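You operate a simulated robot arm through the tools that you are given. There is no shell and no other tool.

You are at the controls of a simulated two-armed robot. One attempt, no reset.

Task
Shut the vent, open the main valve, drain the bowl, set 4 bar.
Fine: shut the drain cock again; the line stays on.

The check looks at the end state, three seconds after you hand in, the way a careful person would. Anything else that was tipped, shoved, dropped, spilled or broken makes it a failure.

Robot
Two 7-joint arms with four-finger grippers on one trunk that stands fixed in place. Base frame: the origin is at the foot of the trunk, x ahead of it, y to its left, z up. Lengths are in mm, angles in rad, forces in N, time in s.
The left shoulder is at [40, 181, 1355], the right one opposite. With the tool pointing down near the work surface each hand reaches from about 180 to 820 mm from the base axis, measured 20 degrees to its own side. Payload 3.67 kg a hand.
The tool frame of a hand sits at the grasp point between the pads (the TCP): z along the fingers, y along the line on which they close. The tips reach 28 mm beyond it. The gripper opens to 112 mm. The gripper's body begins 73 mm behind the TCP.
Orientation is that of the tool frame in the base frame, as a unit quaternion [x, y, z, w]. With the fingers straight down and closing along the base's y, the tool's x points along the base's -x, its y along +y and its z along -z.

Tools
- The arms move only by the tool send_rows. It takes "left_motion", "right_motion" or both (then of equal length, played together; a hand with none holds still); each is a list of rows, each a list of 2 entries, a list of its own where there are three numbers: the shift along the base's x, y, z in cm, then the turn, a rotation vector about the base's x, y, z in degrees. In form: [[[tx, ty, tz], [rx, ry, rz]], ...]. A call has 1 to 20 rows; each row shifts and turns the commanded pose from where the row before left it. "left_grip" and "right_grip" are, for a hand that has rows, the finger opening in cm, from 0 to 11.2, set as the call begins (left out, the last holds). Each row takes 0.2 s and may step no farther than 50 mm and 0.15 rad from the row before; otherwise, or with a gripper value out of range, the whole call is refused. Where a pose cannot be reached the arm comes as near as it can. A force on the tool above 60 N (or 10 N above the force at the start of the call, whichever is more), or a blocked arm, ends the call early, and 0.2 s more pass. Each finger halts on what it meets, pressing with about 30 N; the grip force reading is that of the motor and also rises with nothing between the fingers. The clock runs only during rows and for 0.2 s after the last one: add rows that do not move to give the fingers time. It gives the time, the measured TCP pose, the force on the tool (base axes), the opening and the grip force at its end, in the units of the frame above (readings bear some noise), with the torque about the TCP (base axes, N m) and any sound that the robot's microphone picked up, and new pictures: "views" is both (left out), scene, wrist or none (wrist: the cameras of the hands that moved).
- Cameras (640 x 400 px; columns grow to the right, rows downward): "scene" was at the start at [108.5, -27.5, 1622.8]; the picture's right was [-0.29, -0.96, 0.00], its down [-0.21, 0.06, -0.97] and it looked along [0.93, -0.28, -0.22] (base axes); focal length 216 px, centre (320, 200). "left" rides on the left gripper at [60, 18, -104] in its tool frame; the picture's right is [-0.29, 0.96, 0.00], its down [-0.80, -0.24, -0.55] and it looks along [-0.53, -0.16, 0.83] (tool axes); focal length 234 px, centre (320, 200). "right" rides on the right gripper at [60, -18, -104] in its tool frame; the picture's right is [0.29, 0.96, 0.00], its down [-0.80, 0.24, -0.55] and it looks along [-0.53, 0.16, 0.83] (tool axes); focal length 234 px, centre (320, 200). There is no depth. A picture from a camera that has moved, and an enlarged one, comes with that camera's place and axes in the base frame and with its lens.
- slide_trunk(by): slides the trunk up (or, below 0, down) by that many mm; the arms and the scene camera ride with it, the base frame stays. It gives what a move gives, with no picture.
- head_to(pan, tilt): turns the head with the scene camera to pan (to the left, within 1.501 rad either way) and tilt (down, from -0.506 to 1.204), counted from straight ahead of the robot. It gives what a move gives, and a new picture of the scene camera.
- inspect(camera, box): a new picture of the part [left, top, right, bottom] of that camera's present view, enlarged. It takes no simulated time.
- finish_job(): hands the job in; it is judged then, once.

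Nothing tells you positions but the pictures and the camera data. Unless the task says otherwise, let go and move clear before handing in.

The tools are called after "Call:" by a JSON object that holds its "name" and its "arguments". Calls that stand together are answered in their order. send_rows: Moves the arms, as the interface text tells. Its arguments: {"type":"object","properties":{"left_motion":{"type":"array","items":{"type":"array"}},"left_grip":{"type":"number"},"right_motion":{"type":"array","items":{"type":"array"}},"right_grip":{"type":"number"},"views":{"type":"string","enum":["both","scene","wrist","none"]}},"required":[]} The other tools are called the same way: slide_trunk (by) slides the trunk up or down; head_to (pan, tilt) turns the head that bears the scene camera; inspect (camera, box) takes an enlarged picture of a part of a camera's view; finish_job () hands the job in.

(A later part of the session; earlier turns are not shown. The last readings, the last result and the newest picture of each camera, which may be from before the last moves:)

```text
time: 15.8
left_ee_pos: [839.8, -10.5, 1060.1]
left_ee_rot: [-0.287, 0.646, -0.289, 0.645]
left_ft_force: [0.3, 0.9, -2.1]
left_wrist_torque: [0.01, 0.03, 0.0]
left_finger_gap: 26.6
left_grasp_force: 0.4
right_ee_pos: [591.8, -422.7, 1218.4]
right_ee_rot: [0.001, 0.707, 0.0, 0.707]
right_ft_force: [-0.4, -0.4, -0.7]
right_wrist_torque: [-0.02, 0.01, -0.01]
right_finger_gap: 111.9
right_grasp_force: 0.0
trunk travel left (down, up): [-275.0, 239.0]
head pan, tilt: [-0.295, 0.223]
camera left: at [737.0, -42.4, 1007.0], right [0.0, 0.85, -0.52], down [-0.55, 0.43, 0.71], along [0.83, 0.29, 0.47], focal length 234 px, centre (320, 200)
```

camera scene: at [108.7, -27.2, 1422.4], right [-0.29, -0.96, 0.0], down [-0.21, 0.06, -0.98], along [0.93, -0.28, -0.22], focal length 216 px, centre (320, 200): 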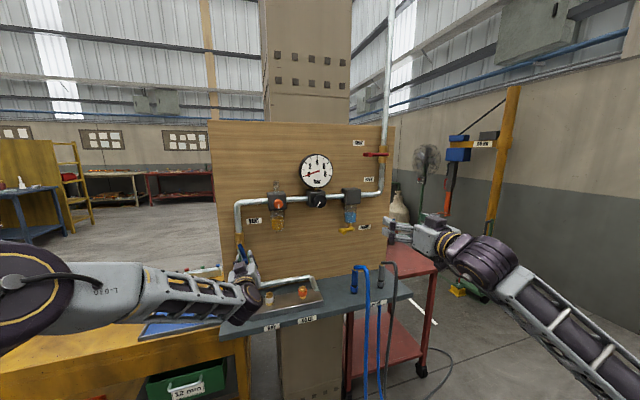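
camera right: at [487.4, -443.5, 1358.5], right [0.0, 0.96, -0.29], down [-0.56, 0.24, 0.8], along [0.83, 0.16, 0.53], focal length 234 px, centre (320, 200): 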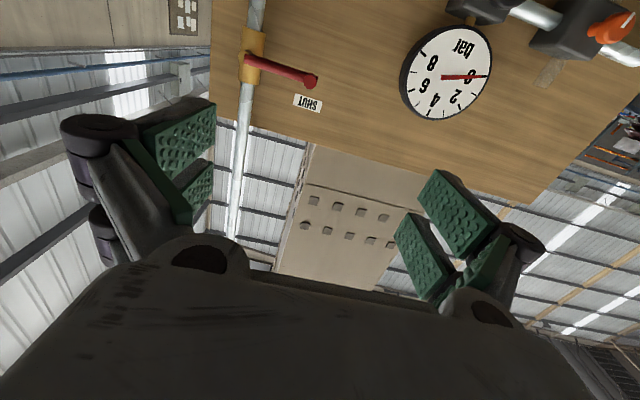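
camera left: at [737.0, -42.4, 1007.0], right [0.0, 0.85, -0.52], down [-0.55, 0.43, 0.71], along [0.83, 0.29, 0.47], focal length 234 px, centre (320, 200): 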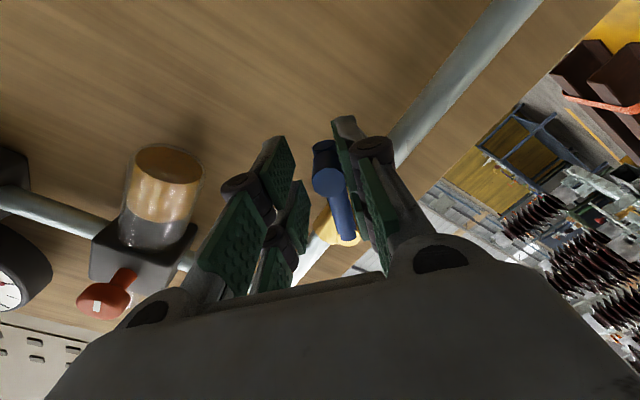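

It follows well, at about 50° now. Continuing the arc to horizontal, with a small overshoot to seat it.

Call:
{"name": "send_rows", "arguments": {"left_motion": [[[0, -0.52, 0.73], [-8, 0, 0]], [[0, -0.44, 0.8], [-8, 0, 0]], [[0, -0.33, 0.86], [-8, 0, 0]], [[0, -0.21, 0.9], [-8, 0, 0]], [[0, -0.05, 0.91], [-8, 0, 0]], [[0, 0, 0], [0, 0, 0]]]}}

Call:
{"name": "inspect", "arguments": {"camera": "scene", "box": [215, 195, 295, 255]}}

```text
time: 17.2
left_ee_pos: [840.7, -25.6, 1102.7]
left_ee_rot: [-0.492, 0.508, -0.492, 0.508]
left_ft_force: [-0.2, 0.6, -1.3]
left_wrist_torque: [-0.02, 0.03, -0.01]
left_finger_gap: 26.7
left_grasp_force: 0.4
right_ee_pos: [592.1, -422.7, 1219.5]
right_ee_rot: [-0.001, 0.707, 0.0, 0.707]
right_ft_force: [0.6, 0.4, -0.5]
right_wrist_torque: [-0.01, -0.01, 0.0]
right_finger_gap: 112.1
right_grasp_force: 0.1
trunk travel left (down, up): [-275.0, 239.0]
head pan, tilt: [-0.295, 0.223]
camera scene: at [108.9, -27.3, 1422.3], right [-0.29, -0.96, 0.0], down [-0.21, 0.06, -0.97], along [0.93, -0.28, -0.22], focal length 216 px, centre (320, 200)
camera left: at [736.9, -84.4, 1083.1], right [0.0, 0.32, -0.95], down [-0.55, 0.79, 0.27], along [0.83, 0.53, 0.18], focal length 234 px, centre (320, 200)
```

scene: 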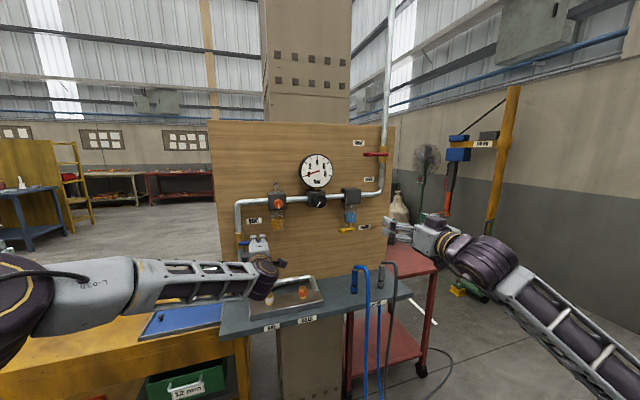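
left: 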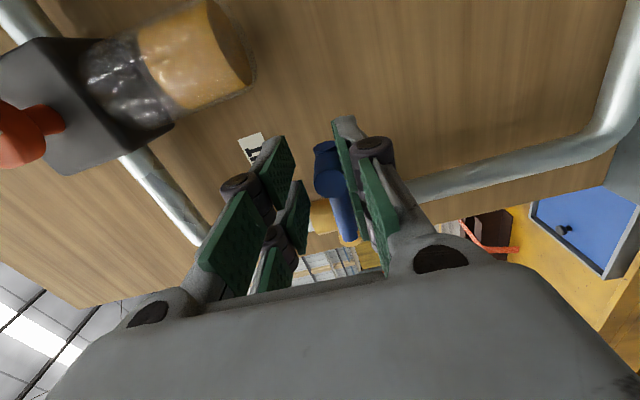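

```text
6.67 times, centred on (255, 225) of scene
camera zoom: at [108.9, -27.3, 1422.3], right [-0.29, -0.96, 0.0], down [-0.21, 0.06, -0.97], along [0.93, -0.28, -0.22], focal length 1440 px, centre (753, 33)
```

zoom: 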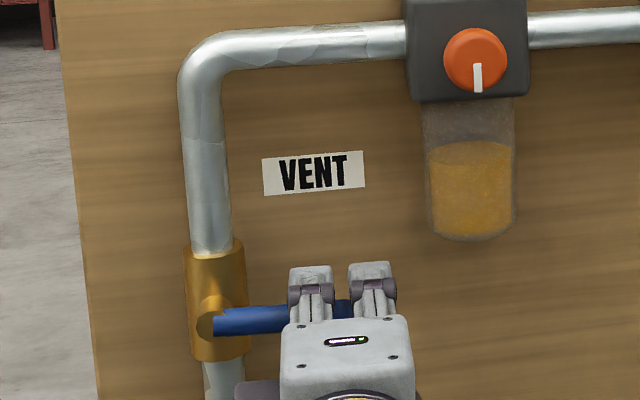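

The blue lever is nearly horizontal; the lower pad carries the peg so there are a few degrees left. I'll press a little further up until I feel the stop.

Call:
{"name": "send_rows", "arguments": {"left_motion": [[[0, 0, 0.4], [-2, 0, 0]], [[0, 0.03, 0.4], [-2, 0, 0]], [[0, 0, 0], [0, 0, 0]]], "views": "none"}}

Call:
{"name": "inspect", "arguments": {"camera": "left", "box": [240, 100, 420, 260]}}

Call:
{"name": "inspect", "arguments": {"camera": "scene", "box": [215, 195, 295, 255]}}

```text
time: 18.0
left_ee_pos: [840.2, -24.5, 1108.6]
left_ee_rot: [0.509, -0.493, 0.508, -0.49]
left_ft_force: [-1.9, -0.1, -10.0]
left_wrist_torque: [0.03, 0.27, 0.09]
left_finger_gap: 31.3
left_grasp_force: 5.1
right_ee_pos: [592.3, -423.0, 1218.3]
right_ee_rot: [0.001, 0.708, 0.001, 0.706]
right_ft_force: [-0.3, -1.0, -0.2]
right_wrist_torque: [0.01, 0.03, 0.0]
right_finger_gap: 111.8
right_grasp_force: 0.0
trunk travel left (down, up): [-275.0, 239.0]
head pan, tilt: [-0.295, 0.223]
```

```text
2.50 times, centred on (330, 180) of left
camera zoom: at [736.7, -84.8, 1093.4], right [0.0, 0.25, -0.97], down [-0.55, 0.81, 0.21], along [0.83, 0.53, 0.14], focal length 585 px, centre (295, 250)
```

zoom: 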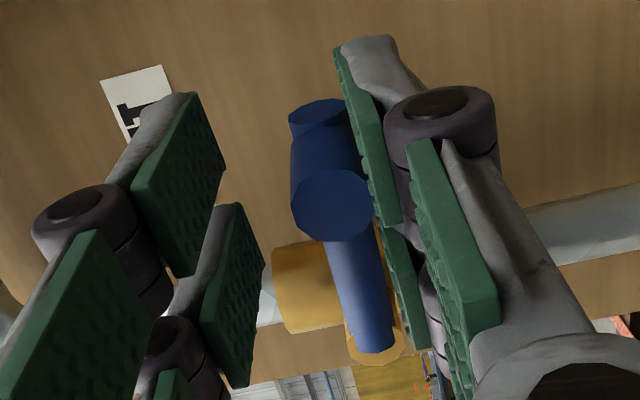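

```text
6.67 times, centred on (255, 225) of scene
camera zoom: at [109.7, -27.5, 1422.2], right [-0.29, -0.96, 0.0], down [-0.21, 0.06, -0.97], along [0.93, -0.28, -0.22], focal length 1440 px, centre (753, 33)
```

zoom: 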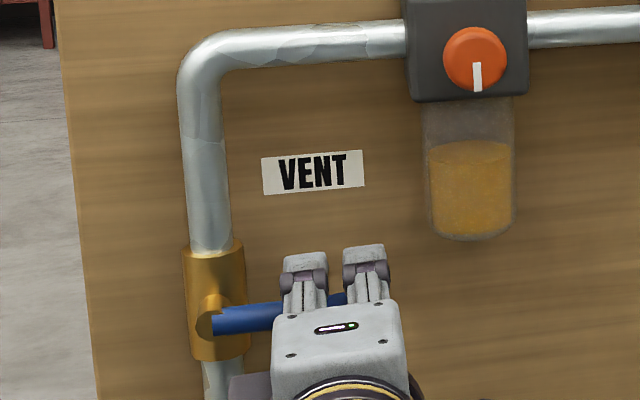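

The lever hit its stop (10 N, gap pushed open), lying horizontal across the pipe: the vent is shut. I'll open the fingers and back the left hand straight out, then check.

Call:
{"name": "send_rows", "arguments": {"left_motion": [[[0, 0, -0.3], [0, 0, 0]], [[0, 0, -0.3], [0, 0, 0]], [[0, 0, 0], [0, 0, 0]]], "left_grip": 5.5, "views": "none"}}

Call:
{"name": "send_rows", "arguments": {"left_motion": [[[-3, 0, 0], [0, 0, 0]], [[-4, 0, 0], [0, 0, 0]], [[-4, 0, 0], [0, 0, 0]], [[-4, 0, 0], [0, 0, 0]], [[-4, 0, 0], [0, 0, 0]], [[0, 0, 0], [0, 0, 0]], [[0, 0, 0], [0, 0, 0]]]}}

Call:
{"name": "inspect", "arguments": {"camera": "scene", "box": [215, 195, 295, 255]}}

```text
time: 18.8
left_ee_pos: [840.3, -22.9, 1106.9]
left_ee_rot: [0.509, -0.49, 0.509, -0.492]
left_ft_force: [0.0, -0.4, -0.4]
left_wrist_torque: [-0.02, 0.0, 0.03]
left_finger_gap: 54.9
left_grasp_force: 0.1
right_ee_pos: [591.2, -423.5, 1220.4]
right_ee_rot: [-0.001, 0.707, 0.0, 0.707]
right_ft_force: [0.1, -0.4, -0.2]
right_wrist_torque: [0.01, 0.02, -0.03]
right_finger_gap: 112.1
right_grasp_force: 0.0
trunk travel left (down, up): [-275.0, 239.0]
head pan, tilt: [-0.295, 0.223]
```

```text
time: 20.4
left_ee_pos: [648.5, -23.4, 1110.4]
left_ee_rot: [0.509, -0.491, 0.509, -0.491]
left_ft_force: [0.2, -1.5, 0.5]
left_wrist_torque: [0.01, 0.0, 0.02]
left_finger_gap: 54.9
left_grasp_force: 0.0
right_ee_pos: [591.0, -422.9, 1219.7]
right_ee_rot: [0.0, 0.707, 0.0, 0.707]
right_ft_force: [0.4, -0.6, 0.9]
right_wrist_torque: [0.02, 0.01, 0.0]
right_finger_gap: 112.1
right_grasp_force: 0.1
trunk travel left (down, up): [-275.0, 239.0]
head pan, tilt: [-0.295, 0.223]
camera scene: at [108.2, -27.4, 1422.4], right [-0.29, -0.96, 0.0], down [-0.21, 0.06, -0.98], along [0.93, -0.28, -0.22], focal length 216 px, centre (320, 200)
camera left: at [545.7, -84.2, 1093.8], right [0.0, 0.25, -0.97], down [-0.55, 0.81, 0.21], along [0.83, 0.54, 0.14], focal length 234 px, centre (320, 200)
```

scene: 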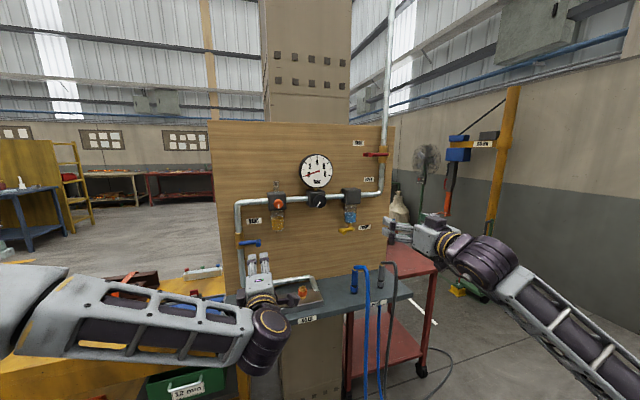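
left: 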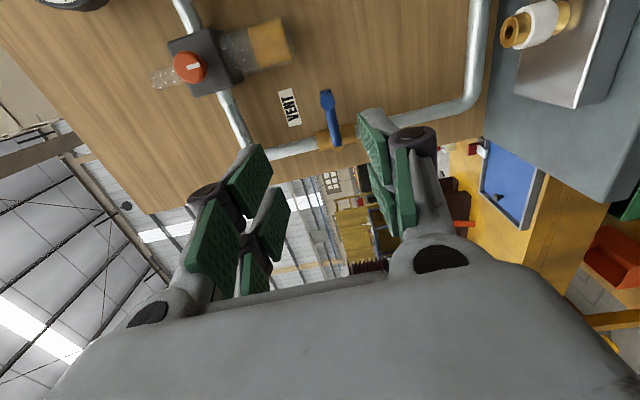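

```text
6.67 times, centred on (255, 225) of scene
camera zoom: at [108.2, -27.4, 1422.4], right [-0.29, -0.96, 0.0], down [-0.21, 0.06, -0.98], along [0.93, -0.28, -0.22], focal length 1440 px, centre (753, 33)
```

zoom: 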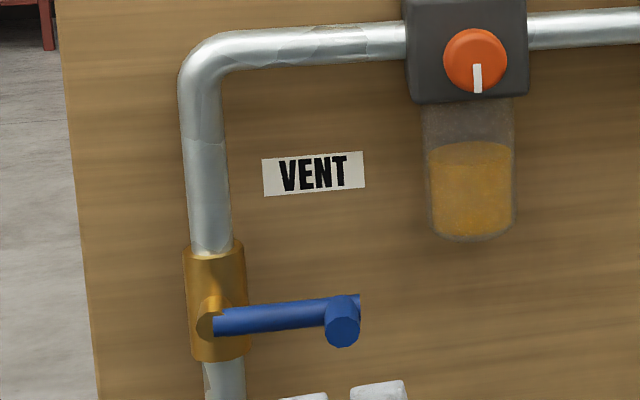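

The blue lever now lies squarely across its pipe: vent shut. Next the main valve: I'll park the left hand to the left, roll the right hand +90° so the pads close vertically, then raise the trunk again.

Call:
{"name": "send_rows", "arguments": {"left_motion": [[[-2, 2, 0], [0, 0, 0]], [[-2, 2, 0], [0, 0, 0]], [[-2, 2, 0], [0, 0, 0]], [[-2, 2, 0], [0, 0, 0]], [[-2, 2, 0], [0, 0, 0]], [[-2, 2, 0], [0, 0, 0]], [[0, 0, 0], [0, 0, 0]], [[0, 0, 0], [0, 0, 0]], [[0, 0, 0], [0, 0, 0]], [[0, 0, 0], [0, 0, 0]], [[0, 0, 0], [0, 0, 0]], [[0, 0, 0], [0, 0, 0]]], "right_motion": [[[0, -0.24, 0], [8.2, 0, 0]], [[0, -0.24, 0], [8.2, 0, 0]], [[0, -0.24, 0], [8.2, 0, 0]], [[0, -0.24, 0], [8.2, 0, 0]], [[0, -0.24, 0], [8.2, 0, 0]], [[0, -0.24, 0], [8.2, 0, 0]], [[0, -0.24, 0], [8.2, 0, 0]], [[0, -0.24, 0], [8.2, 0, 0]], [[0, -0.24, 0], [8.2, 0, 0]], [[0, -0.24, 0], [8.2, 0, 0]], [[0, -0.2, 0], [8.0, 0, 0]], [[0, 0, 0], [0, 0, 0]]], "right_grip": 5.0, "views": "none"}}

Call:
{"name": "slide_trunk", "arguments": {"by": 180}}

Call:
{"name": "head_to", "arguments": {"pan": -0.4, "tilt": 0.25}}

```text
time: 23.0
left_ee_pos: [530.8, 95.3, 1106.4]
left_ee_rot: [0.509, -0.491, 0.509, -0.491]
left_ft_force: [-0.4, 0.4, 0.0]
left_wrist_torque: [0.03, -0.01, -0.01]
left_finger_gap: 55.0
left_grasp_force: 0.1
right_ee_pos: [591.7, -448.1, 1219.1]
right_ee_rot: [0.501, 0.499, 0.501, 0.5]
right_ft_force: [-0.4, -0.1, 0.5]
right_wrist_torque: [-0.01, 0.01, 0.01]
right_finger_gap: 50.1
right_grasp_force: 0.1
trunk travel left (down, up): [-275.0, 239.0]
head pan, tilt: [-0.295, 0.223]
```

```text
time: 25.0
left_ee_pos: [528.8, 95.6, 1286.5]
left_ee_rot: [0.509, -0.491, 0.509, -0.491]
left_ft_force: [0.5, 0.9, -0.1]
left_wrist_torque: [0.0, -0.03, 0.01]
left_finger_gap: 55.0
left_grasp_force: 0.0
right_ee_pos: [591.2, -449.4, 1399.6]
right_ee_rot: [0.5, 0.5, 0.5, 0.5]
right_ft_force: [-0.9, 0.1, 0.4]
right_wrist_torque: [0.03, -0.04, 0.02]
right_finger_gap: 50.0
right_grasp_force: 0.0
trunk travel left (down, up): [-455.0, 59.0]
head pan, tilt: [-0.295, 0.223]
```

```text
time: 25.6
left_ee_pos: [530.5, 94.8, 1285.7]
left_ee_rot: [0.508, -0.491, 0.509, -0.491]
left_ft_force: [-1.1, 0.2, -0.2]
left_wrist_torque: [0.0, -0.01, -0.01]
left_finger_gap: 55.0
left_grasp_force: 0.0
right_ee_pos: [592.1, -447.7, 1398.8]
right_ee_rot: [0.499, 0.5, 0.5, 0.5]
right_ft_force: [-1.0, 0.3, -0.1]
right_wrist_torque: [-0.01, 0.01, -0.01]
right_finger_gap: 50.3
right_grasp_force: 0.2
trunk travel left (down, up): [-455.0, 59.0]
head pan, tilt: [-0.4, 0.25]
camera scene: at [105.4, -36.7, 1600.3], right [-0.39, -0.92, 0.0], down [-0.23, 0.1, -0.97], along [0.89, -0.38, -0.25], focal length 216 px, centre (320, 200)
```

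scene: 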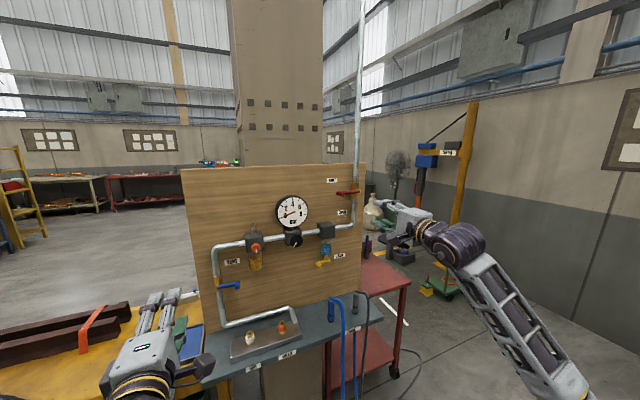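

The right hand is rolled and level with the red lever at (592,-448,1399). I'll advance it to 100 mm short of the red peg and check alignment in the wrist view.

Call:
{"name": "send_rows", "arguments": {"right_motion": [[[3.1, 0, 0.18], [0, 0, 0]], [[3.1, 0, 0.18], [0, 0, 0]], [[3.1, 0, 0.18], [0, 0, 0]], [[3.1, 0, 0.18], [0, 0, 0]], [[3.0, 0, 0.18], [0, 0, 0]], [[0, 0, 0], [0, 0, 0]], [[0, 0, 0], [0, 0, 0]]], "right_grip": 5.0}}

Call:
{"name": "inspect", "arguments": {"camera": "right", "box": [240, 60, 400, 160]}}

Call:
{"name": "inspect", "arguments": {"camera": "scene", "box": [315, 165, 405, 225]}}

```text
time: 27.2
left_ee_pos: [529.3, 95.6, 1285.7]
left_ee_rot: [0.509, -0.491, 0.508, -0.491]
left_ft_force: [0.3, -0.5, -0.2]
left_wrist_torque: [0.0, -0.03, -0.02]
left_finger_gap: 54.9
left_grasp_force: 0.2
right_ee_pos: [744.3, -446.6, 1408.4]
right_ee_rot: [0.5, 0.499, 0.5, 0.5]
right_ft_force: [0.3, -0.2, -0.9]
right_wrist_torque: [0.02, 0.02, -0.02]
right_finger_gap: 50.0
right_grasp_force: 0.0
trunk travel left (down, up): [-455.0, 59.0]
head pan, tilt: [-0.4, 0.25]
camera scene: at [105.2, -36.7, 1600.3], right [-0.39, -0.92, 0.0], down [-0.23, 0.1, -0.97], along [0.89, -0.38, -0.25], focal length 216 px, centre (320, 200)
camera right: at [640.4, -386.6, 1391.0], right [0.0, 0.29, 0.96], down [-0.55, -0.8, 0.24], along [0.83, -0.53, 0.16], focal length 234 px, centre (320, 200)
```

scene: 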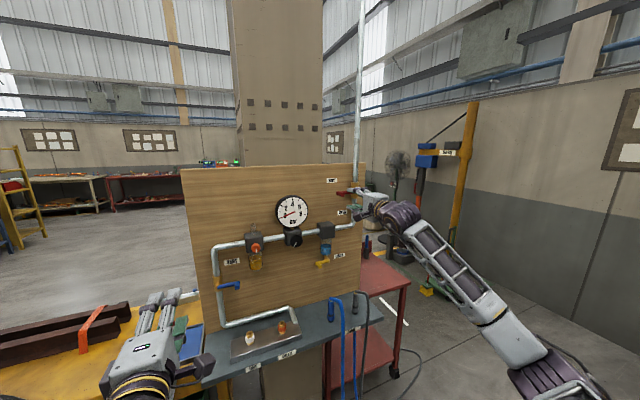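
right: 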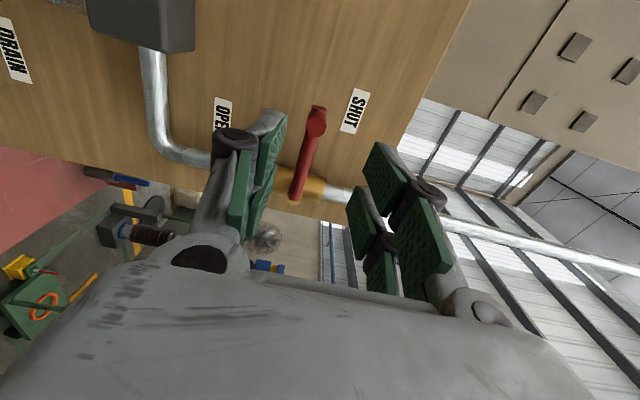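

```text
4.00 times, centred on (320, 110) of right
camera zoom: at [640.4, -386.6, 1391.0], right [0.0, 0.29, 0.96], down [-0.55, -0.8, 0.24], along [0.83, -0.53, 0.16], focal length 937 px, centre (320, 560)
```

zoom: 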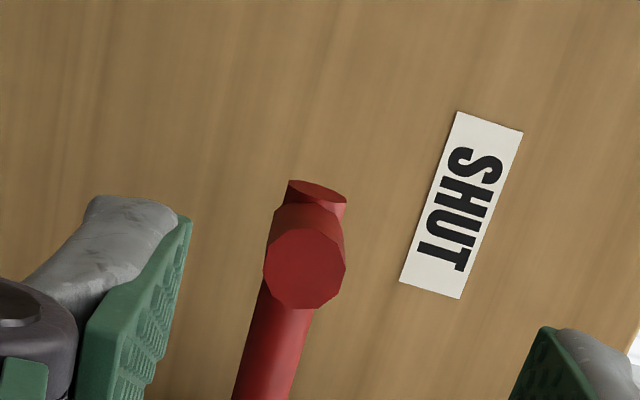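

```text
6.67 times, centred on (360, 195) of scene
camera zoom: at [105.2, -36.7, 1600.3], right [-0.39, -0.92, 0.0], down [-0.23, 0.1, -0.97], along [0.89, -0.38, -0.25], focal length 1440 px, centre (53, 233)
```

zoom: 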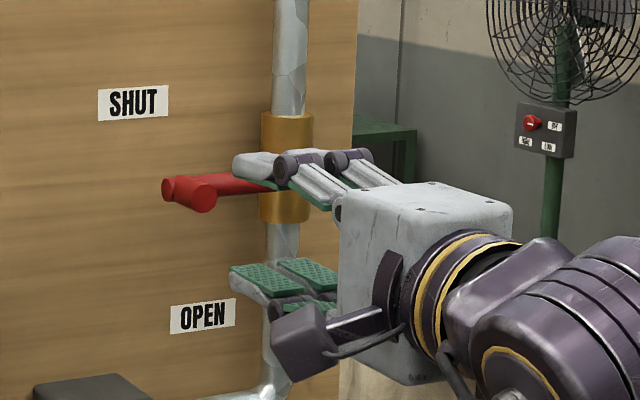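

The red peg is centred between the open pads (peg end about (847,-446,1406)). Advancing to straddle it, then closing to a loose cage.

Call:
{"name": "send_rows", "arguments": {"right_motion": [[[2.4, 0, -0.05], [0, 0, 0]], [[2.4, 0, -0.05], [0, 0, 0]], [[2.4, 0, -0.05], [0, 0, 0]], [[2.3, 0, 0], [0, 0, 0]], [[0, 0, 0], [0, 0, 0]]], "right_grip": 5.0, "views": "none"}}

Call:
{"name": "send_rows", "arguments": {"right_motion": [[[0, 0, 0], [0, 0, 0]], [[0, 0, 0], [0, 0, 0]]], "right_grip": 2.6, "views": "wrist"}}

```text
time: 28.4
left_ee_pos: [529.1, 95.0, 1285.9]
left_ee_rot: [0.508, -0.492, 0.509, -0.491]
left_ft_force: [0.5, 0.2, 0.0]
left_wrist_torque: [0.02, 0.02, 0.01]
left_finger_gap: 54.9
left_grasp_force: 0.0
right_ee_pos: [840.9, -449.5, 1406.4]
right_ee_rot: [0.5, 0.5, 0.5, 0.5]
right_ft_force: [-0.2, 0.6, -0.2]
right_wrist_torque: [0.0, -0.01, 0.01]
right_finger_gap: 50.0
right_grasp_force: 0.0
trunk travel left (down, up): [-455.0, 59.0]
head pan, tilt: [-0.4, 0.25]
```

```text
time: 29.0
left_ee_pos: [530.5, 94.9, 1285.9]
left_ee_rot: [0.509, -0.491, 0.509, -0.491]
left_ft_force: [0.6, -0.3, 0.4]
left_wrist_torque: [-0.02, 0.01, 0.01]
left_finger_gap: 54.9
left_grasp_force: 0.1
right_ee_pos: [839.7, -448.7, 1406.9]
right_ee_rot: [0.5, 0.5, 0.5, 0.5]
right_ft_force: [0.1, 0.0, -0.1]
right_wrist_torque: [-0.01, -0.01, 0.02]
right_finger_gap: 25.9
right_grasp_force: 0.0
trunk travel left (down, up): [-455.0, 59.0]
head pan, tilt: [-0.4, 0.25]
camera right: at [736.1, -388.3, 1388.4], right [0.0, 0.29, 0.96], down [-0.55, -0.8, 0.24], along [0.83, -0.53, 0.16], focal length 234 px, centre (320, 200)
```

right: 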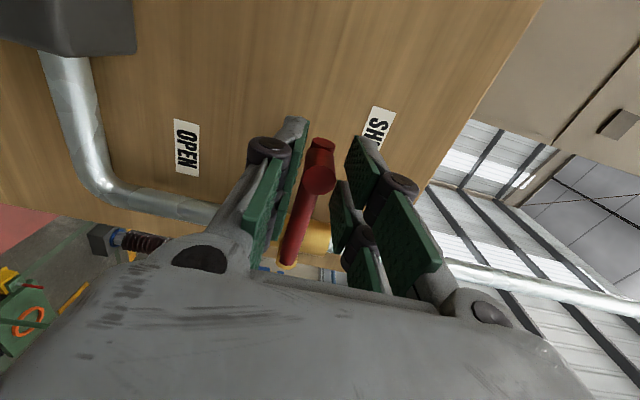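

The cage is on the red peg. I'll start swinging it down toward OPEN, first 40°.

Call:
{"name": "send_rows", "arguments": {"right_motion": [[[0, -0.1, -1.37], [-8, 0, 0]], [[0, -0.28, -1.35], [-8, 0, 0]], [[0, -0.47, -1.29], [-8, 0, 0]], [[0, -0.65, -1.21], [-8, 0, 0]], [[0, -0.8, -1.11], [-8, 0, 0]], [[0, 0, 0], [0, 0, 0]]]}}

```text
time: 30.4
left_ee_pos: [530.1, 96.0, 1285.7]
left_ee_rot: [0.508, -0.491, 0.508, -0.492]
left_ft_force: [-0.3, -0.2, 0.4]
left_wrist_torque: [-0.03, 0.01, -0.03]
left_finger_gap: 55.1
left_grasp_force: 0.0
right_ee_pos: [841.2, -471.0, 1343.5]
right_ee_rot: [0.299, 0.641, 0.298, 0.641]
right_ft_force: [-0.2, 2.3, -1.5]
right_wrist_torque: [-0.03, 0.03, 0.08]
right_finger_gap: 25.6
right_grasp_force: 0.0
trunk travel left (down, up): [-455.0, 59.0]
head pan, tilt: [-0.4, 0.25]
camera scene: at [105.7, -36.0, 1600.3], right [-0.39, -0.92, 0.0], down [-0.23, 0.1, -0.97], along [0.89, -0.38, -0.25], focal length 216 px, centre (320, 200)
camera right: at [736.6, -436.3, 1291.2], right [0.0, 0.84, 0.55], down [-0.55, -0.45, 0.7], along [0.83, -0.3, 0.46], focal length 234 px, centre (320, 200)
```

scene: 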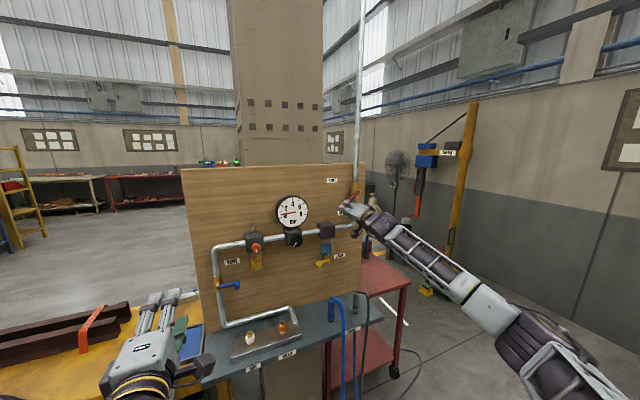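
right: 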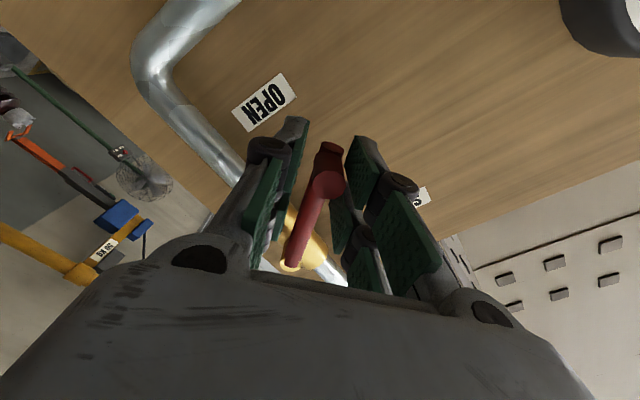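

The lever follows freely, at about 40°. Continuing to vertical, with a small overshoot.

Call:
{"name": "send_rows", "arguments": {"right_motion": [[[0, -0.96, -0.99], [-8, 0, 0]], [[0, -1.08, -0.85], [-8, 0, 0]], [[0, -1.19, -0.68], [-8, 0, 0]], [[0, -1.28, -0.52], [-8, 0, 0]], [[0, -1.33, -0.33], [-8, 0, 0]], [[0, -1.37, -0.14], [-8, 0, 0]], [[0, 0, 0], [0, 0, 0]]]}}

Call:
{"name": "inspect", "arguments": {"camera": "scene", "box": [265, 165, 385, 265]}}

```text
time: 32.0
left_ee_pos: [528.9, 94.8, 1286.1]
left_ee_rot: [0.509, -0.492, 0.508, -0.49]
left_ft_force: [-0.8, 0.3, -0.9]
left_wrist_torque: [0.0, 0.04, -0.04]
left_finger_gap: 54.9
left_grasp_force: 0.0
right_ee_pos: [840.7, -544.3, 1309.9]
right_ee_rot: [0.012, 0.707, 0.01, 0.707]
right_ft_force: [2.0, -0.1, 3.3]
right_wrist_torque: [0.1, -0.29, 0.02]
right_finger_gap: 26.2
right_grasp_force: 0.4
trunk travel left (down, up): [-455.0, 59.0]
head pan, tilt: [-0.4, 0.25]
camera scene: at [105.2, -36.4, 1600.4], right [-0.39, -0.92, 0.0], down [-0.23, 0.1, -0.97], along [0.89, -0.38, -0.25], focal length 216 px, centre (320, 200)
camera right: at [736.2, -559.4, 1248.9], right [0.0, 0.97, -0.26], down [-0.56, 0.21, 0.8], along [0.83, 0.14, 0.54], focal length 234 px, centre (320, 200)
```

scene: 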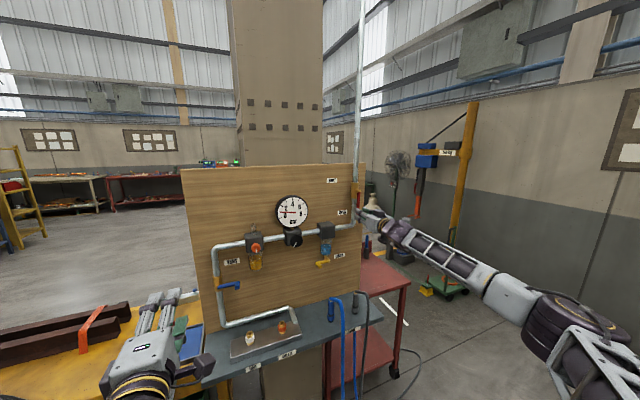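
right: 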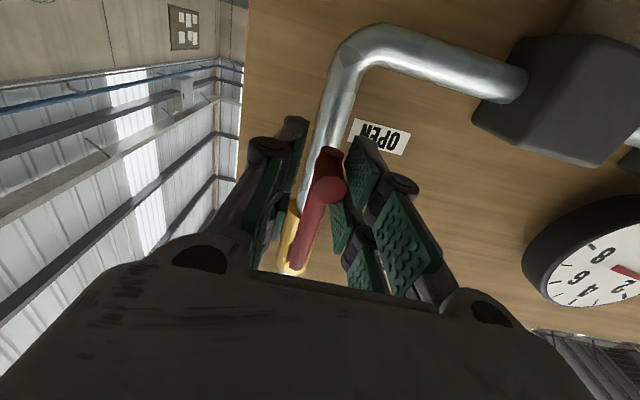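

```text
4.00 times, centred on (325, 215) of scene
camera zoom: at [105.2, -36.4, 1600.4], right [-0.39, -0.92, 0.0], down [-0.23, 0.1, -0.97], along [0.89, -0.38, -0.25], focal length 864 px, centre (300, 140)
```

zoom: 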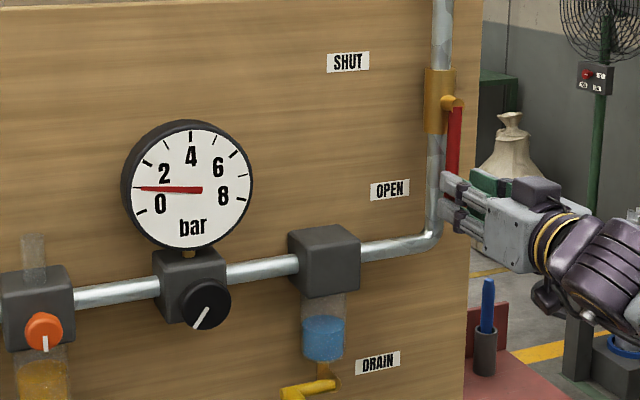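

The gauge has come up to about 1 bar, so air is flowing; the lever is a few degrees short of vertical. I'll press on gently to its stop.

Call:
{"name": "send_rows", "arguments": {"right_motion": [[[0, -0.4, 0], [-2, 0, 0]], [[0, -0.4, 0], [-2, 0, 0]], [[0, 0, 0], [0, 0, 0]]], "views": "none"}}

```text
time: 32.8
left_ee_pos: [529.1, 97.2, 1286.1]
left_ee_rot: [0.509, -0.49, 0.51, -0.49]
left_ft_force: [-0.1, -0.1, 0.7]
left_wrist_torque: [-0.02, 0.03, 0.0]
left_finger_gap: 55.1
left_grasp_force: 0.1
right_ee_pos: [839.3, -547.0, 1310.7]
right_ee_rot: [-0.014, 0.706, -0.012, 0.708]
right_ft_force: [0.8, 8.4, 3.7]
right_wrist_torque: [0.06, -0.07, 0.33]
right_finger_gap: 30.7
right_grasp_force: 3.9
trunk travel left (down, up): [-455.0, 59.0]
head pan, tilt: [-0.4, 0.25]
```

The stop is reached (8 N, pads forced apart). I'll open, back out, and check the lever and the gauge.

Call:
{"name": "send_rows", "arguments": {"right_motion": [[[0, 0.2, 0], [0, 0, 0]], [[0, 0.2, 0], [0, 0, 0]], [[0, 0, 0], [0, 0, 0]]], "right_grip": 5.5, "views": "none"}}

Call:
{"name": "send_rows", "arguments": {"right_motion": [[[-3, 0, 0], [0, 0, 0]], [[-4, 0, 0], [0, 0, 0]], [[-4, 0, 0], [0, 0, 0]], [[-4, 0, 0], [0, 0, 0]], [[0, 0, 0], [0, 0, 0]], [[0, 0, 0], [0, 0, 0]]]}}

Call:
{"name": "inspect", "arguments": {"camera": "scene", "box": [265, 165, 385, 265]}}

```text
time: 33.6
left_ee_pos: [529.5, 95.4, 1286.2]
left_ee_rot: [0.509, -0.491, 0.509, -0.49]
left_ft_force: [-0.7, -0.4, -0.3]
left_wrist_torque: [0.0, -0.03, -0.01]
left_finger_gap: 55.1
left_grasp_force: 0.2
right_ee_pos: [840.0, -547.3, 1307.7]
right_ee_rot: [-0.012, 0.707, -0.012, 0.707]
right_ft_force: [-0.1, 0.0, 1.1]
right_wrist_torque: [0.0, 0.0, 0.04]
right_finger_gap: 55.0
right_grasp_force: 0.1
trunk travel left (down, up): [-455.0, 59.0]
head pan, tilt: [-0.4, 0.25]
```

```text
time: 35.0
left_ee_pos: [531.2, 93.0, 1285.5]
left_ee_rot: [0.509, -0.493, 0.508, -0.49]
left_ft_force: [0.1, -0.1, 0.1]
left_wrist_torque: [0.01, 0.01, 0.03]
left_finger_gap: 55.1
left_grasp_force: 0.0
right_ee_pos: [692.3, -549.0, 1305.3]
right_ee_rot: [-0.011, 0.707, -0.012, 0.707]
right_ft_force: [0.5, -0.3, 1.1]
right_wrist_torque: [0.01, 0.08, 0.05]
right_finger_gap: 55.1
right_grasp_force: 0.1
trunk travel left (down, up): [-455.0, 59.0]
head pan, tilt: [-0.4, 0.25]
camera scene: at [107.4, -39.1, 1599.9], right [-0.39, -0.92, 0.0], down [-0.23, 0.1, -0.97], along [0.89, -0.38, -0.25], focal length 216 px, centre (320, 200)
camera right: at [587.7, -568.2, 1246.6], right [0.0, 0.95, -0.32], down [-0.55, 0.27, 0.79], along [0.83, 0.18, 0.52], focal length 234 px, centre (320, 200)
```

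scene: 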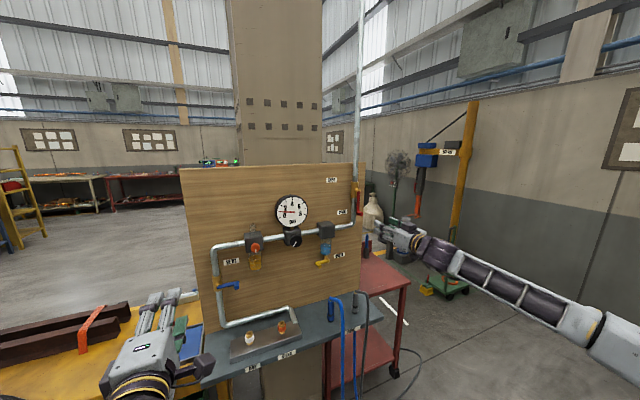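
right: 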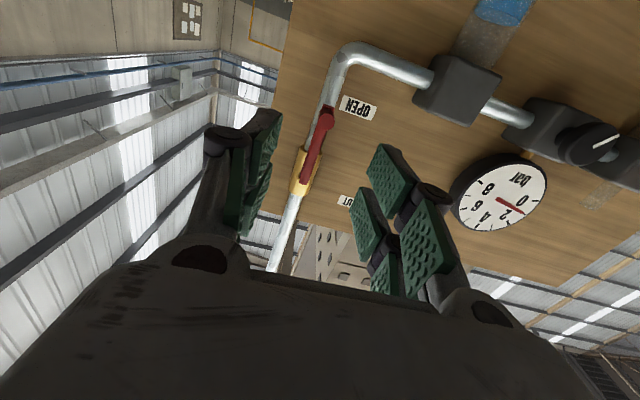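

```text
4.00 times, centred on (325, 215) of scene
camera zoom: at [107.4, -39.1, 1599.9], right [-0.39, -0.92, 0.0], down [-0.23, 0.1, -0.97], along [0.89, -0.38, -0.25], focal length 864 px, centre (300, 140)
```

zoom: 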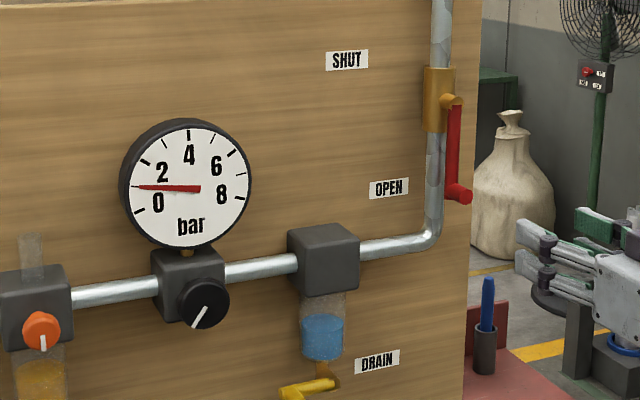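

The red lever now hangs along the pipe at OPEN and the gauge holds near 1 bar. For the drain cock I'll roll the right hand to about -135° (camera up, pads diagonal) clear of the parked hoses, then lower the trunk.

Call:
{"name": "send_rows", "arguments": {"right_motion": [[[-0.3, 0.9, 0], [-8.3, 0, 0]], [[-0.3, 0.9, 0], [-8.3, 0, 0]], [[-0.3, 0.9, 0], [-8.3, 0, 0]], [[-0.3, 0.9, 0], [-8.3, 0, 0]], [[-0.3, 0.9, 0], [-8.3, 0, 0]], [[-0.3, 0.9, 0], [-8.3, 0, 0]], [[-0.3, 0.9, 0], [-8.3, 0, 0]], [[-0.3, 0.9, 0], [-8.3, 0, 0]], [[-0.3, 0.9, 0], [-8.3, 0, 0]], [[-0.3, 0.9, 0], [-8.3, 0, 0]], [[-0.3, 0.9, 0], [-8.3, 0, 0]], [[-0.3, 0.9, 0], [-8.3, 0, 0]], [[-0.3, 0.9, 0], [-8.3, 0, 0]], [[-0.3, 0.9, 0], [-8.3, 0, 0]], [[-0.3, 0.9, 0], [-8.3, 0, 0]], [[-0.3, 0.9, 0], [-8.3, 0, 0]], [[0, 0, 0], [0, 0, 0]], [[0, 0, 0], [0, 0, 0]]], "right_grip": 5.0}}

Call:
{"name": "inspect", "arguments": {"camera": "scene", "box": [290, 225, 390, 287]}}

Call:
{"name": "inspect", "arguments": {"camera": "scene", "box": [300, 280, 420, 355]}}

```text
time: 38.8
left_ee_pos: [529.0, 96.5, 1285.4]
left_ee_rot: [0.509, -0.491, 0.509, -0.491]
left_ft_force: [-0.4, 0.1, -0.3]
left_wrist_torque: [-0.01, 0.03, -0.04]
left_finger_gap: 54.8
left_grasp_force: 0.3
right_ee_pos: [641.2, -347.8, 1507.1]
right_ee_rot: [0.639, -0.342, 0.615, -0.309]
right_ft_force: [0.2, 0.1, 0.1]
right_wrist_torque: [0.0, -0.05, -0.02]
right_finger_gap: 49.9
right_grasp_force: 0.0
right hand out of reach, approached as far as the arm can: row 7, 8, 9, 10, 11, 12, 13, 14, 15, 16
trunk travel left (down, up): [-455.0, 59.0]
head pan, tilt: [-0.4, 0.25]
camera scene: at [105.0, -35.6, 1600.4], right [-0.39, -0.92, 0.0], down [-0.23, 0.1, -0.97], along [0.89, -0.38, -0.25], focal length 216 px, centre (320, 200)
camera right: at [538.8, -382.7, 1560.6], right [-0.05, -0.78, -0.62], down [-0.57, 0.53, -0.62], along [0.82, 0.32, -0.48], focal length 234 px, centre (320, 200)
```

scene: 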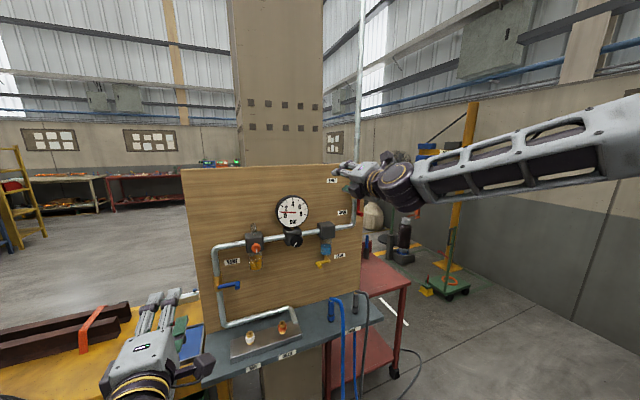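
right: 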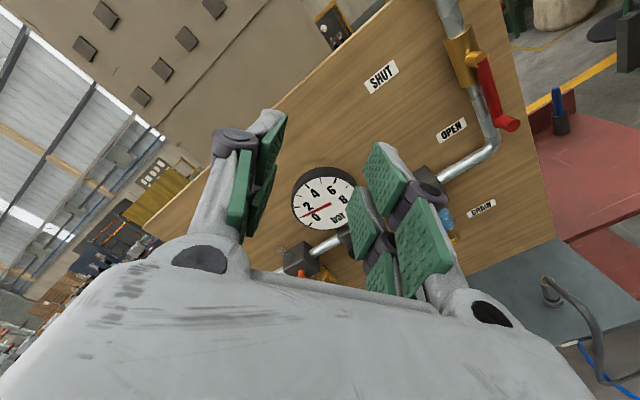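

```text
6.40 times, centred on (340, 256) of scene
camera zoom: at [105.0, -35.6, 1600.4], right [-0.39, -0.92, 0.0], down [-0.23, 0.1, -0.97], along [0.89, -0.38, -0.25], focal length 1382 px, centre (192, -158)
```

zoom: 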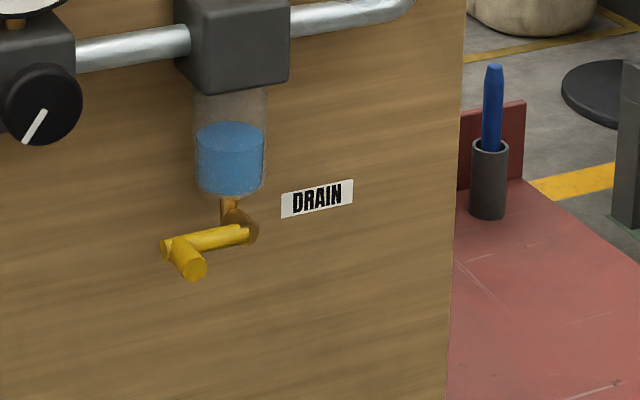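

```text
5.33 times, centred on (360, 318) of scene
camera zoom: at [105.0, -35.6, 1600.4], right [-0.39, -0.92, 0.0], down [-0.23, 0.1, -0.97], along [0.89, -0.38, -0.25], focal length 1152 px, centre (107, -427)
```

zoom: 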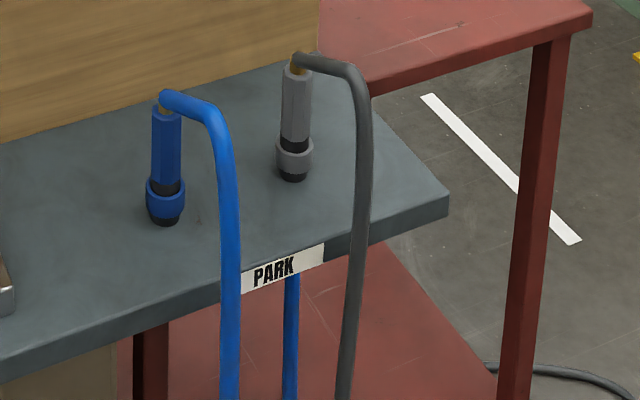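

The right wrist can't roll that far negative; it drifted up to z≈1507 instead, clear of everything. I'll unwind the roll and return to a forward-pointing pose, then plan a drain approach with a downward pitch to clear the hoses.

Call:
{"name": "send_rows", "arguments": {"right_motion": [[[0, -0.3, -1.3], [8.3, 0, 0]], [[0, -0.3, -1.3], [8.3, 0, 0]], [[0, -0.3, -1.3], [8.3, 0, 0]], [[0, -0.3, -1.3], [8.3, 0, 0]], [[0, -0.3, -1.3], [8.3, 0, 0]], [[0, -0.3, -1.3], [8.3, 0, 0]], [[0, -0.3, -1.3], [8.3, 0, 0]], [[0, -0.3, -1.3], [8.3, 0, 0]], [[0, -0.3, -1.3], [8.3, 0, 0]], [[0, -0.3, -1.3], [8.3, 0, 0]], [[0, -0.3, -1.3], [8.3, 0, 0]], [[0, -0.3, -1.3], [8.3, 0, 0]], [[0, -0.3, -1.3], [8.3, 0, 0]], [[0, -0.3, -1.3], [8.3, 0, 0]], [[0, -0.3, -1.3], [8.3, 0, 0]], [[0, 0, 0], [0, 0, 0]], [[0, 0, 0], [0, 0, 0]]], "views": "scene"}}

```text
time: 42.4
left_ee_pos: [528.9, 95.9, 1285.9]
left_ee_rot: [0.509, -0.491, 0.509, -0.491]
left_ft_force: [0.8, -0.2, 0.1]
left_wrist_torque: [0.01, -0.04, 0.0]
left_finger_gap: 55.1
left_grasp_force: 0.1
right_ee_pos: [628.1, -419.8, 1357.1]
right_ee_rot: [-0.036, 0.707, -0.014, 0.706]
right_ft_force: [0.2, 0.1, -0.6]
right_wrist_torque: [-0.02, -0.02, -0.03]
right_finger_gap: 49.9
right_grasp_force: 0.2
right hand out of reach, approached as far as the arm can: row 11, 12, 13, 14
trunk travel left (down, up): [-455.0, 59.0]
head pan, tilt: [-0.4, 0.25]
camera scene: at [104.5, -35.8, 1600.5], right [-0.39, -0.92, 0.0], down [-0.23, 0.1, -0.97], along [0.89, -0.38, -0.25], focal length 216 px, centre (320, 200)
```

scene: 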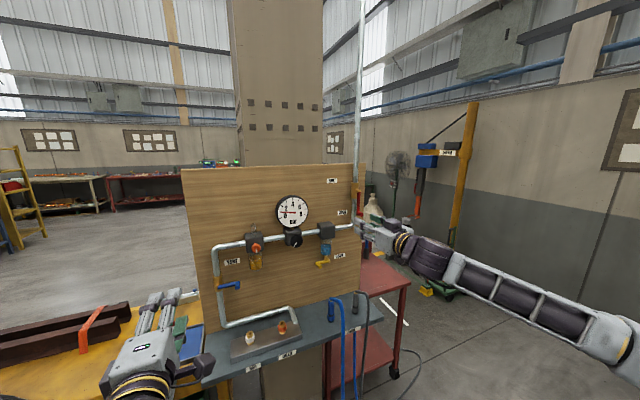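

The right hand is back near (628,-420,1357) pointing forward. Re-triangulated drain: pivot about (866,-396,1110), peg end (842,-349,1110). I'll lower the trunk 120 mm, then pitch the hand down 20° and roll it so the pads close vertically, moving to a pre-approach point.

Call:
{"name": "slide_trunk", "arguments": {"by": -120}}

Call:
{"name": "send_rows", "arguments": {"right_motion": [[[0.87, 0.5, -0.65], [0, 7, 0]], [[0.87, 0.5, -0.65], [0, 7, 0]], [[0.87, 0.5, -0.65], [0, 6, 0]], [[0.87, 0.5, -0.65], [7.89, 0, -2.87]], [[0.87, 0.5, -0.65], [7.89, 0, -2.87]], [[0.87, 0.5, -0.65], [7.89, 0, -2.87]], [[0.87, 0.5, -0.65], [7.89, 0, -2.87]], [[0.87, 0.5, -0.65], [7.89, 0, -2.87]], [[0.87, 0.5, -0.65], [7.89, 0, -2.87]], [[0.87, 0.5, -0.65], [7.89, 0, -2.87]], [[0.87, 0.5, -0.65], [7.89, 0, -2.87]], [[0.87, 0.5, -0.65], [7.89, 0, -2.87]], [[0.87, 0.5, -0.65], [7.89, 0, -2.87]], [[0.87, 0.5, -0.65], [7.89, 0, -2.87]], [[0, 0, 0], [0, 0, 0]], [[0, 0, 0], [0, 0, 0]]], "right_grip": 5.0}}

```text
time: 43.9
left_ee_pos: [529.4, 95.7, 1164.7]
left_ee_rot: [0.509, -0.491, 0.508, -0.491]
left_ft_force: [0.2, 0.2, 0.5]
left_wrist_torque: [0.0, -0.02, -0.02]
left_finger_gap: 55.4
left_grasp_force: 0.1
right_ee_pos: [627.2, -420.1, 1235.4]
right_ee_rot: [-0.036, 0.707, -0.013, 0.706]
right_ft_force: [0.1, -0.4, 0.6]
right_wrist_torque: [-0.01, 0.0, 0.02]
right_finger_gap: 50.0
right_grasp_force: 0.0
trunk travel left (down, up): [-335.0, 179.0]
head pan, tilt: [-0.4, 0.25]
```

```text
time: 47.3
left_ee_pos: [530.3, 95.5, 1165.7]
left_ee_rot: [0.508, -0.491, 0.508, -0.492]
left_ft_force: [-0.1, 0.4, 0.5]
left_wrist_torque: [0.01, 0.01, 0.02]
left_finger_gap: 54.9
left_grasp_force: 0.1
right_ee_pos: [751.6, -350.5, 1144.8]
right_ee_rot: [0.564, 0.581, 0.409, 0.42]
right_ft_force: [0.5, 0.1, -0.2]
right_wrist_torque: [0.0, 0.02, -0.02]
right_finger_gap: 50.0
right_grasp_force: 0.1
trunk travel left (down, up): [-335.0, 179.0]
head pan, tilt: [-0.4, 0.25]
camera scene: at [105.4, -36.6, 1479.2], right [-0.39, -0.92, 0.0], down [-0.23, 0.1, -0.97], along [0.89, -0.38, -0.25], focal length 216 px, centre (320, 200)
camera right: at [645.3, -290.9, 1159.2], right [0.3, 0.31, 0.9], down [-0.44, -0.79, 0.42], along [0.85, -0.52, -0.09], focal length 234 px, centre (320, 200)
```

scene: 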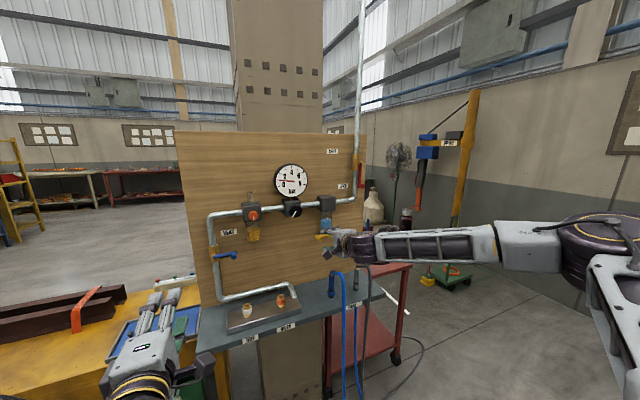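
right: 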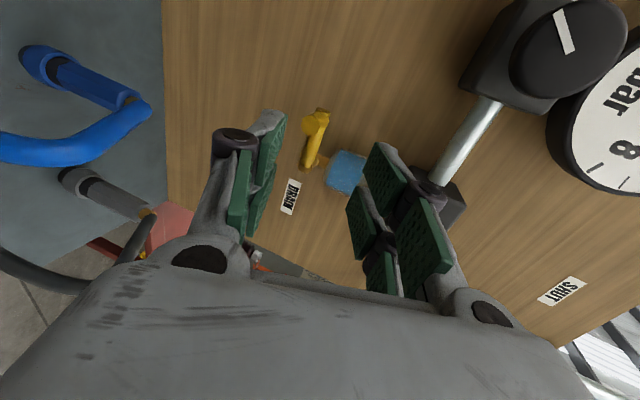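

The hand is posed with pitch 20°, at (752,-350,1145), and sees the yellow peg between the pads. I'll zoom in to confirm the line before advancing.

Call:
{"name": "inspect", "arguments": {"camera": "right", "box": [240, 80, 400, 180]}}

Call:
{"name": "inspect", "arguments": {"camera": "scene", "box": [290, 205, 390, 267]}}

```text
4.00 times, centred on (320, 130) of right
camera zoom: at [645.3, -290.9, 1159.2], right [0.3, 0.31, 0.9], down [-0.44, -0.79, 0.42], along [0.85, -0.52, -0.09], focal length 937 px, centre (320, 480)
```

zoom: 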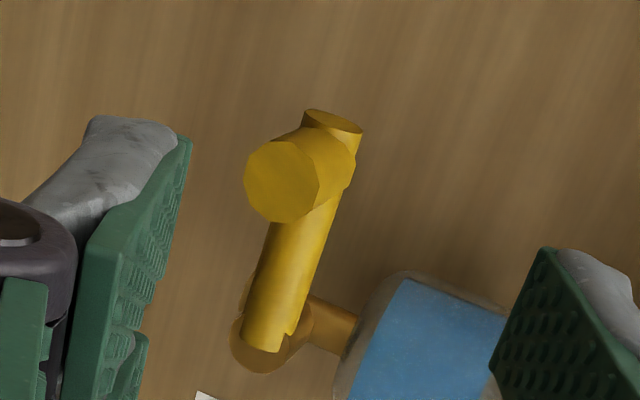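

```text
6.40 times, centred on (340, 236) of scene
camera zoom: at [105.4, -36.6, 1479.2], right [-0.39, -0.92, 0.0], down [-0.23, 0.1, -0.97], along [0.89, -0.38, -0.25], focal length 1382 px, centre (192, -30)
```

zoom: 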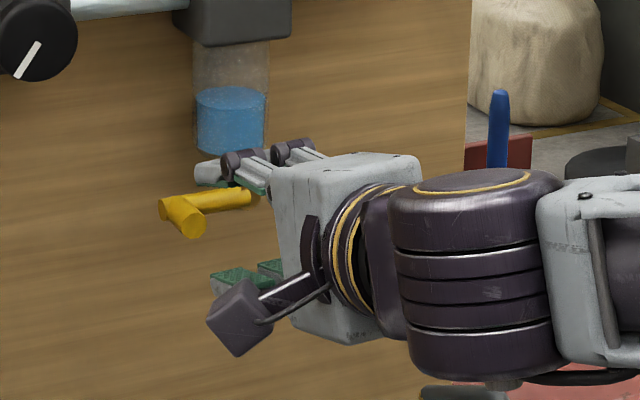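

Confirmed: peg end about (842,-348,1109). Advancing along the finger axis and closing to a 3.2 cm cage.

Call:
{"name": "send_rows", "arguments": {"right_motion": [[[2.1, 0.05, -0.77], [0, 0, 0]], [[2.1, 0.05, -0.77], [0, 0, 0]], [[2.1, 0.05, -0.77], [0, 0, 0]], [[2.0, 0.05, -0.77], [0, 0, 0]], [[0, 0, 0], [0, 0, 0]]], "right_grip": 5.0, "views": "none"}}

Call:
{"name": "send_rows", "arguments": {"right_motion": [[[0, 0, 0], [0, 0, 0]], [[0, 0, 0], [0, 0, 0]]], "right_grip": 3.0, "views": "wrist"}}

Call:
{"name": "inspect", "arguments": {"camera": "scene", "box": [290, 205, 390, 267]}}

```text
time: 48.5
left_ee_pos: [529.9, 95.3, 1165.4]
left_ee_rot: [0.508, -0.491, 0.509, -0.492]
left_ft_force: [0.1, -1.0, -0.6]
left_wrist_torque: [-0.02, -0.02, -0.01]
left_finger_gap: 55.2
left_grasp_force: 0.1
right_ee_pos: [832.3, -348.3, 1113.5]
right_ee_rot: [0.564, 0.581, 0.409, 0.42]
right_ft_force: [-0.4, 0.4, 0.3]
right_wrist_torque: [0.02, 0.03, -0.02]
right_finger_gap: 49.9
right_grasp_force: 0.1
trunk travel left (down, up): [-335.0, 179.0]
head pan, tilt: [-0.4, 0.25]
```

```text
time: 49.1
left_ee_pos: [528.9, 95.4, 1165.4]
left_ee_rot: [0.508, -0.491, 0.508, -0.491]
left_ft_force: [-1.1, 0.0, -0.3]
left_wrist_torque: [-0.01, 0.01, 0.01]
left_finger_gap: 55.2
left_grasp_force: 0.1
right_ee_pos: [833.3, -347.8, 1113.8]
right_ee_rot: [0.564, 0.581, 0.409, 0.42]
right_ft_force: [-0.2, -0.1, -0.6]
right_wrist_torque: [-0.03, 0.0, 0.0]
right_finger_gap: 29.9
right_grasp_force: 0.1
trunk travel left (down, up): [-335.0, 179.0]
head pan, tilt: [-0.4, 0.25]
camera right: at [728.1, -288.7, 1127.4], right [0.3, 0.32, 0.9], down [-0.44, -0.79, 0.42], along [0.85, -0.52, -0.09], focal length 234 px, centre (320, 200)
```

right: 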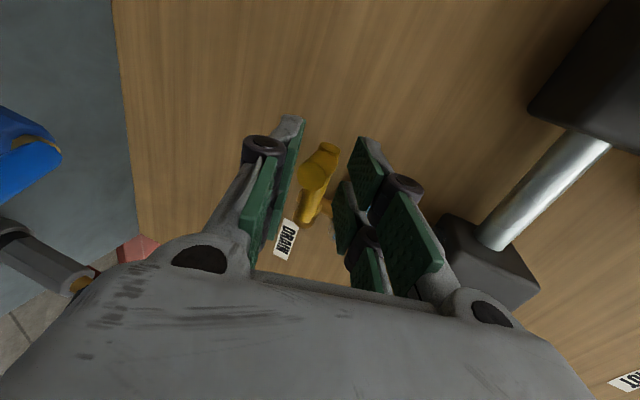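

```text
6.40 times, centred on (340, 236) of scene
camera zoom: at [105.0, -36.7, 1479.3], right [-0.39, -0.92, 0.0], down [-0.23, 0.1, -0.97], along [0.89, -0.38, -0.25], focal length 1382 px, centre (192, -30)
```

zoom: 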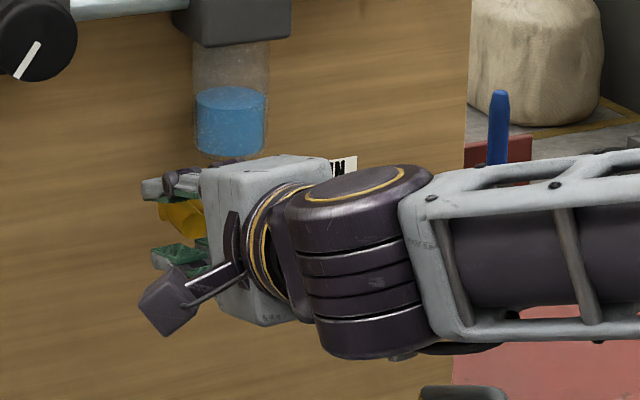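

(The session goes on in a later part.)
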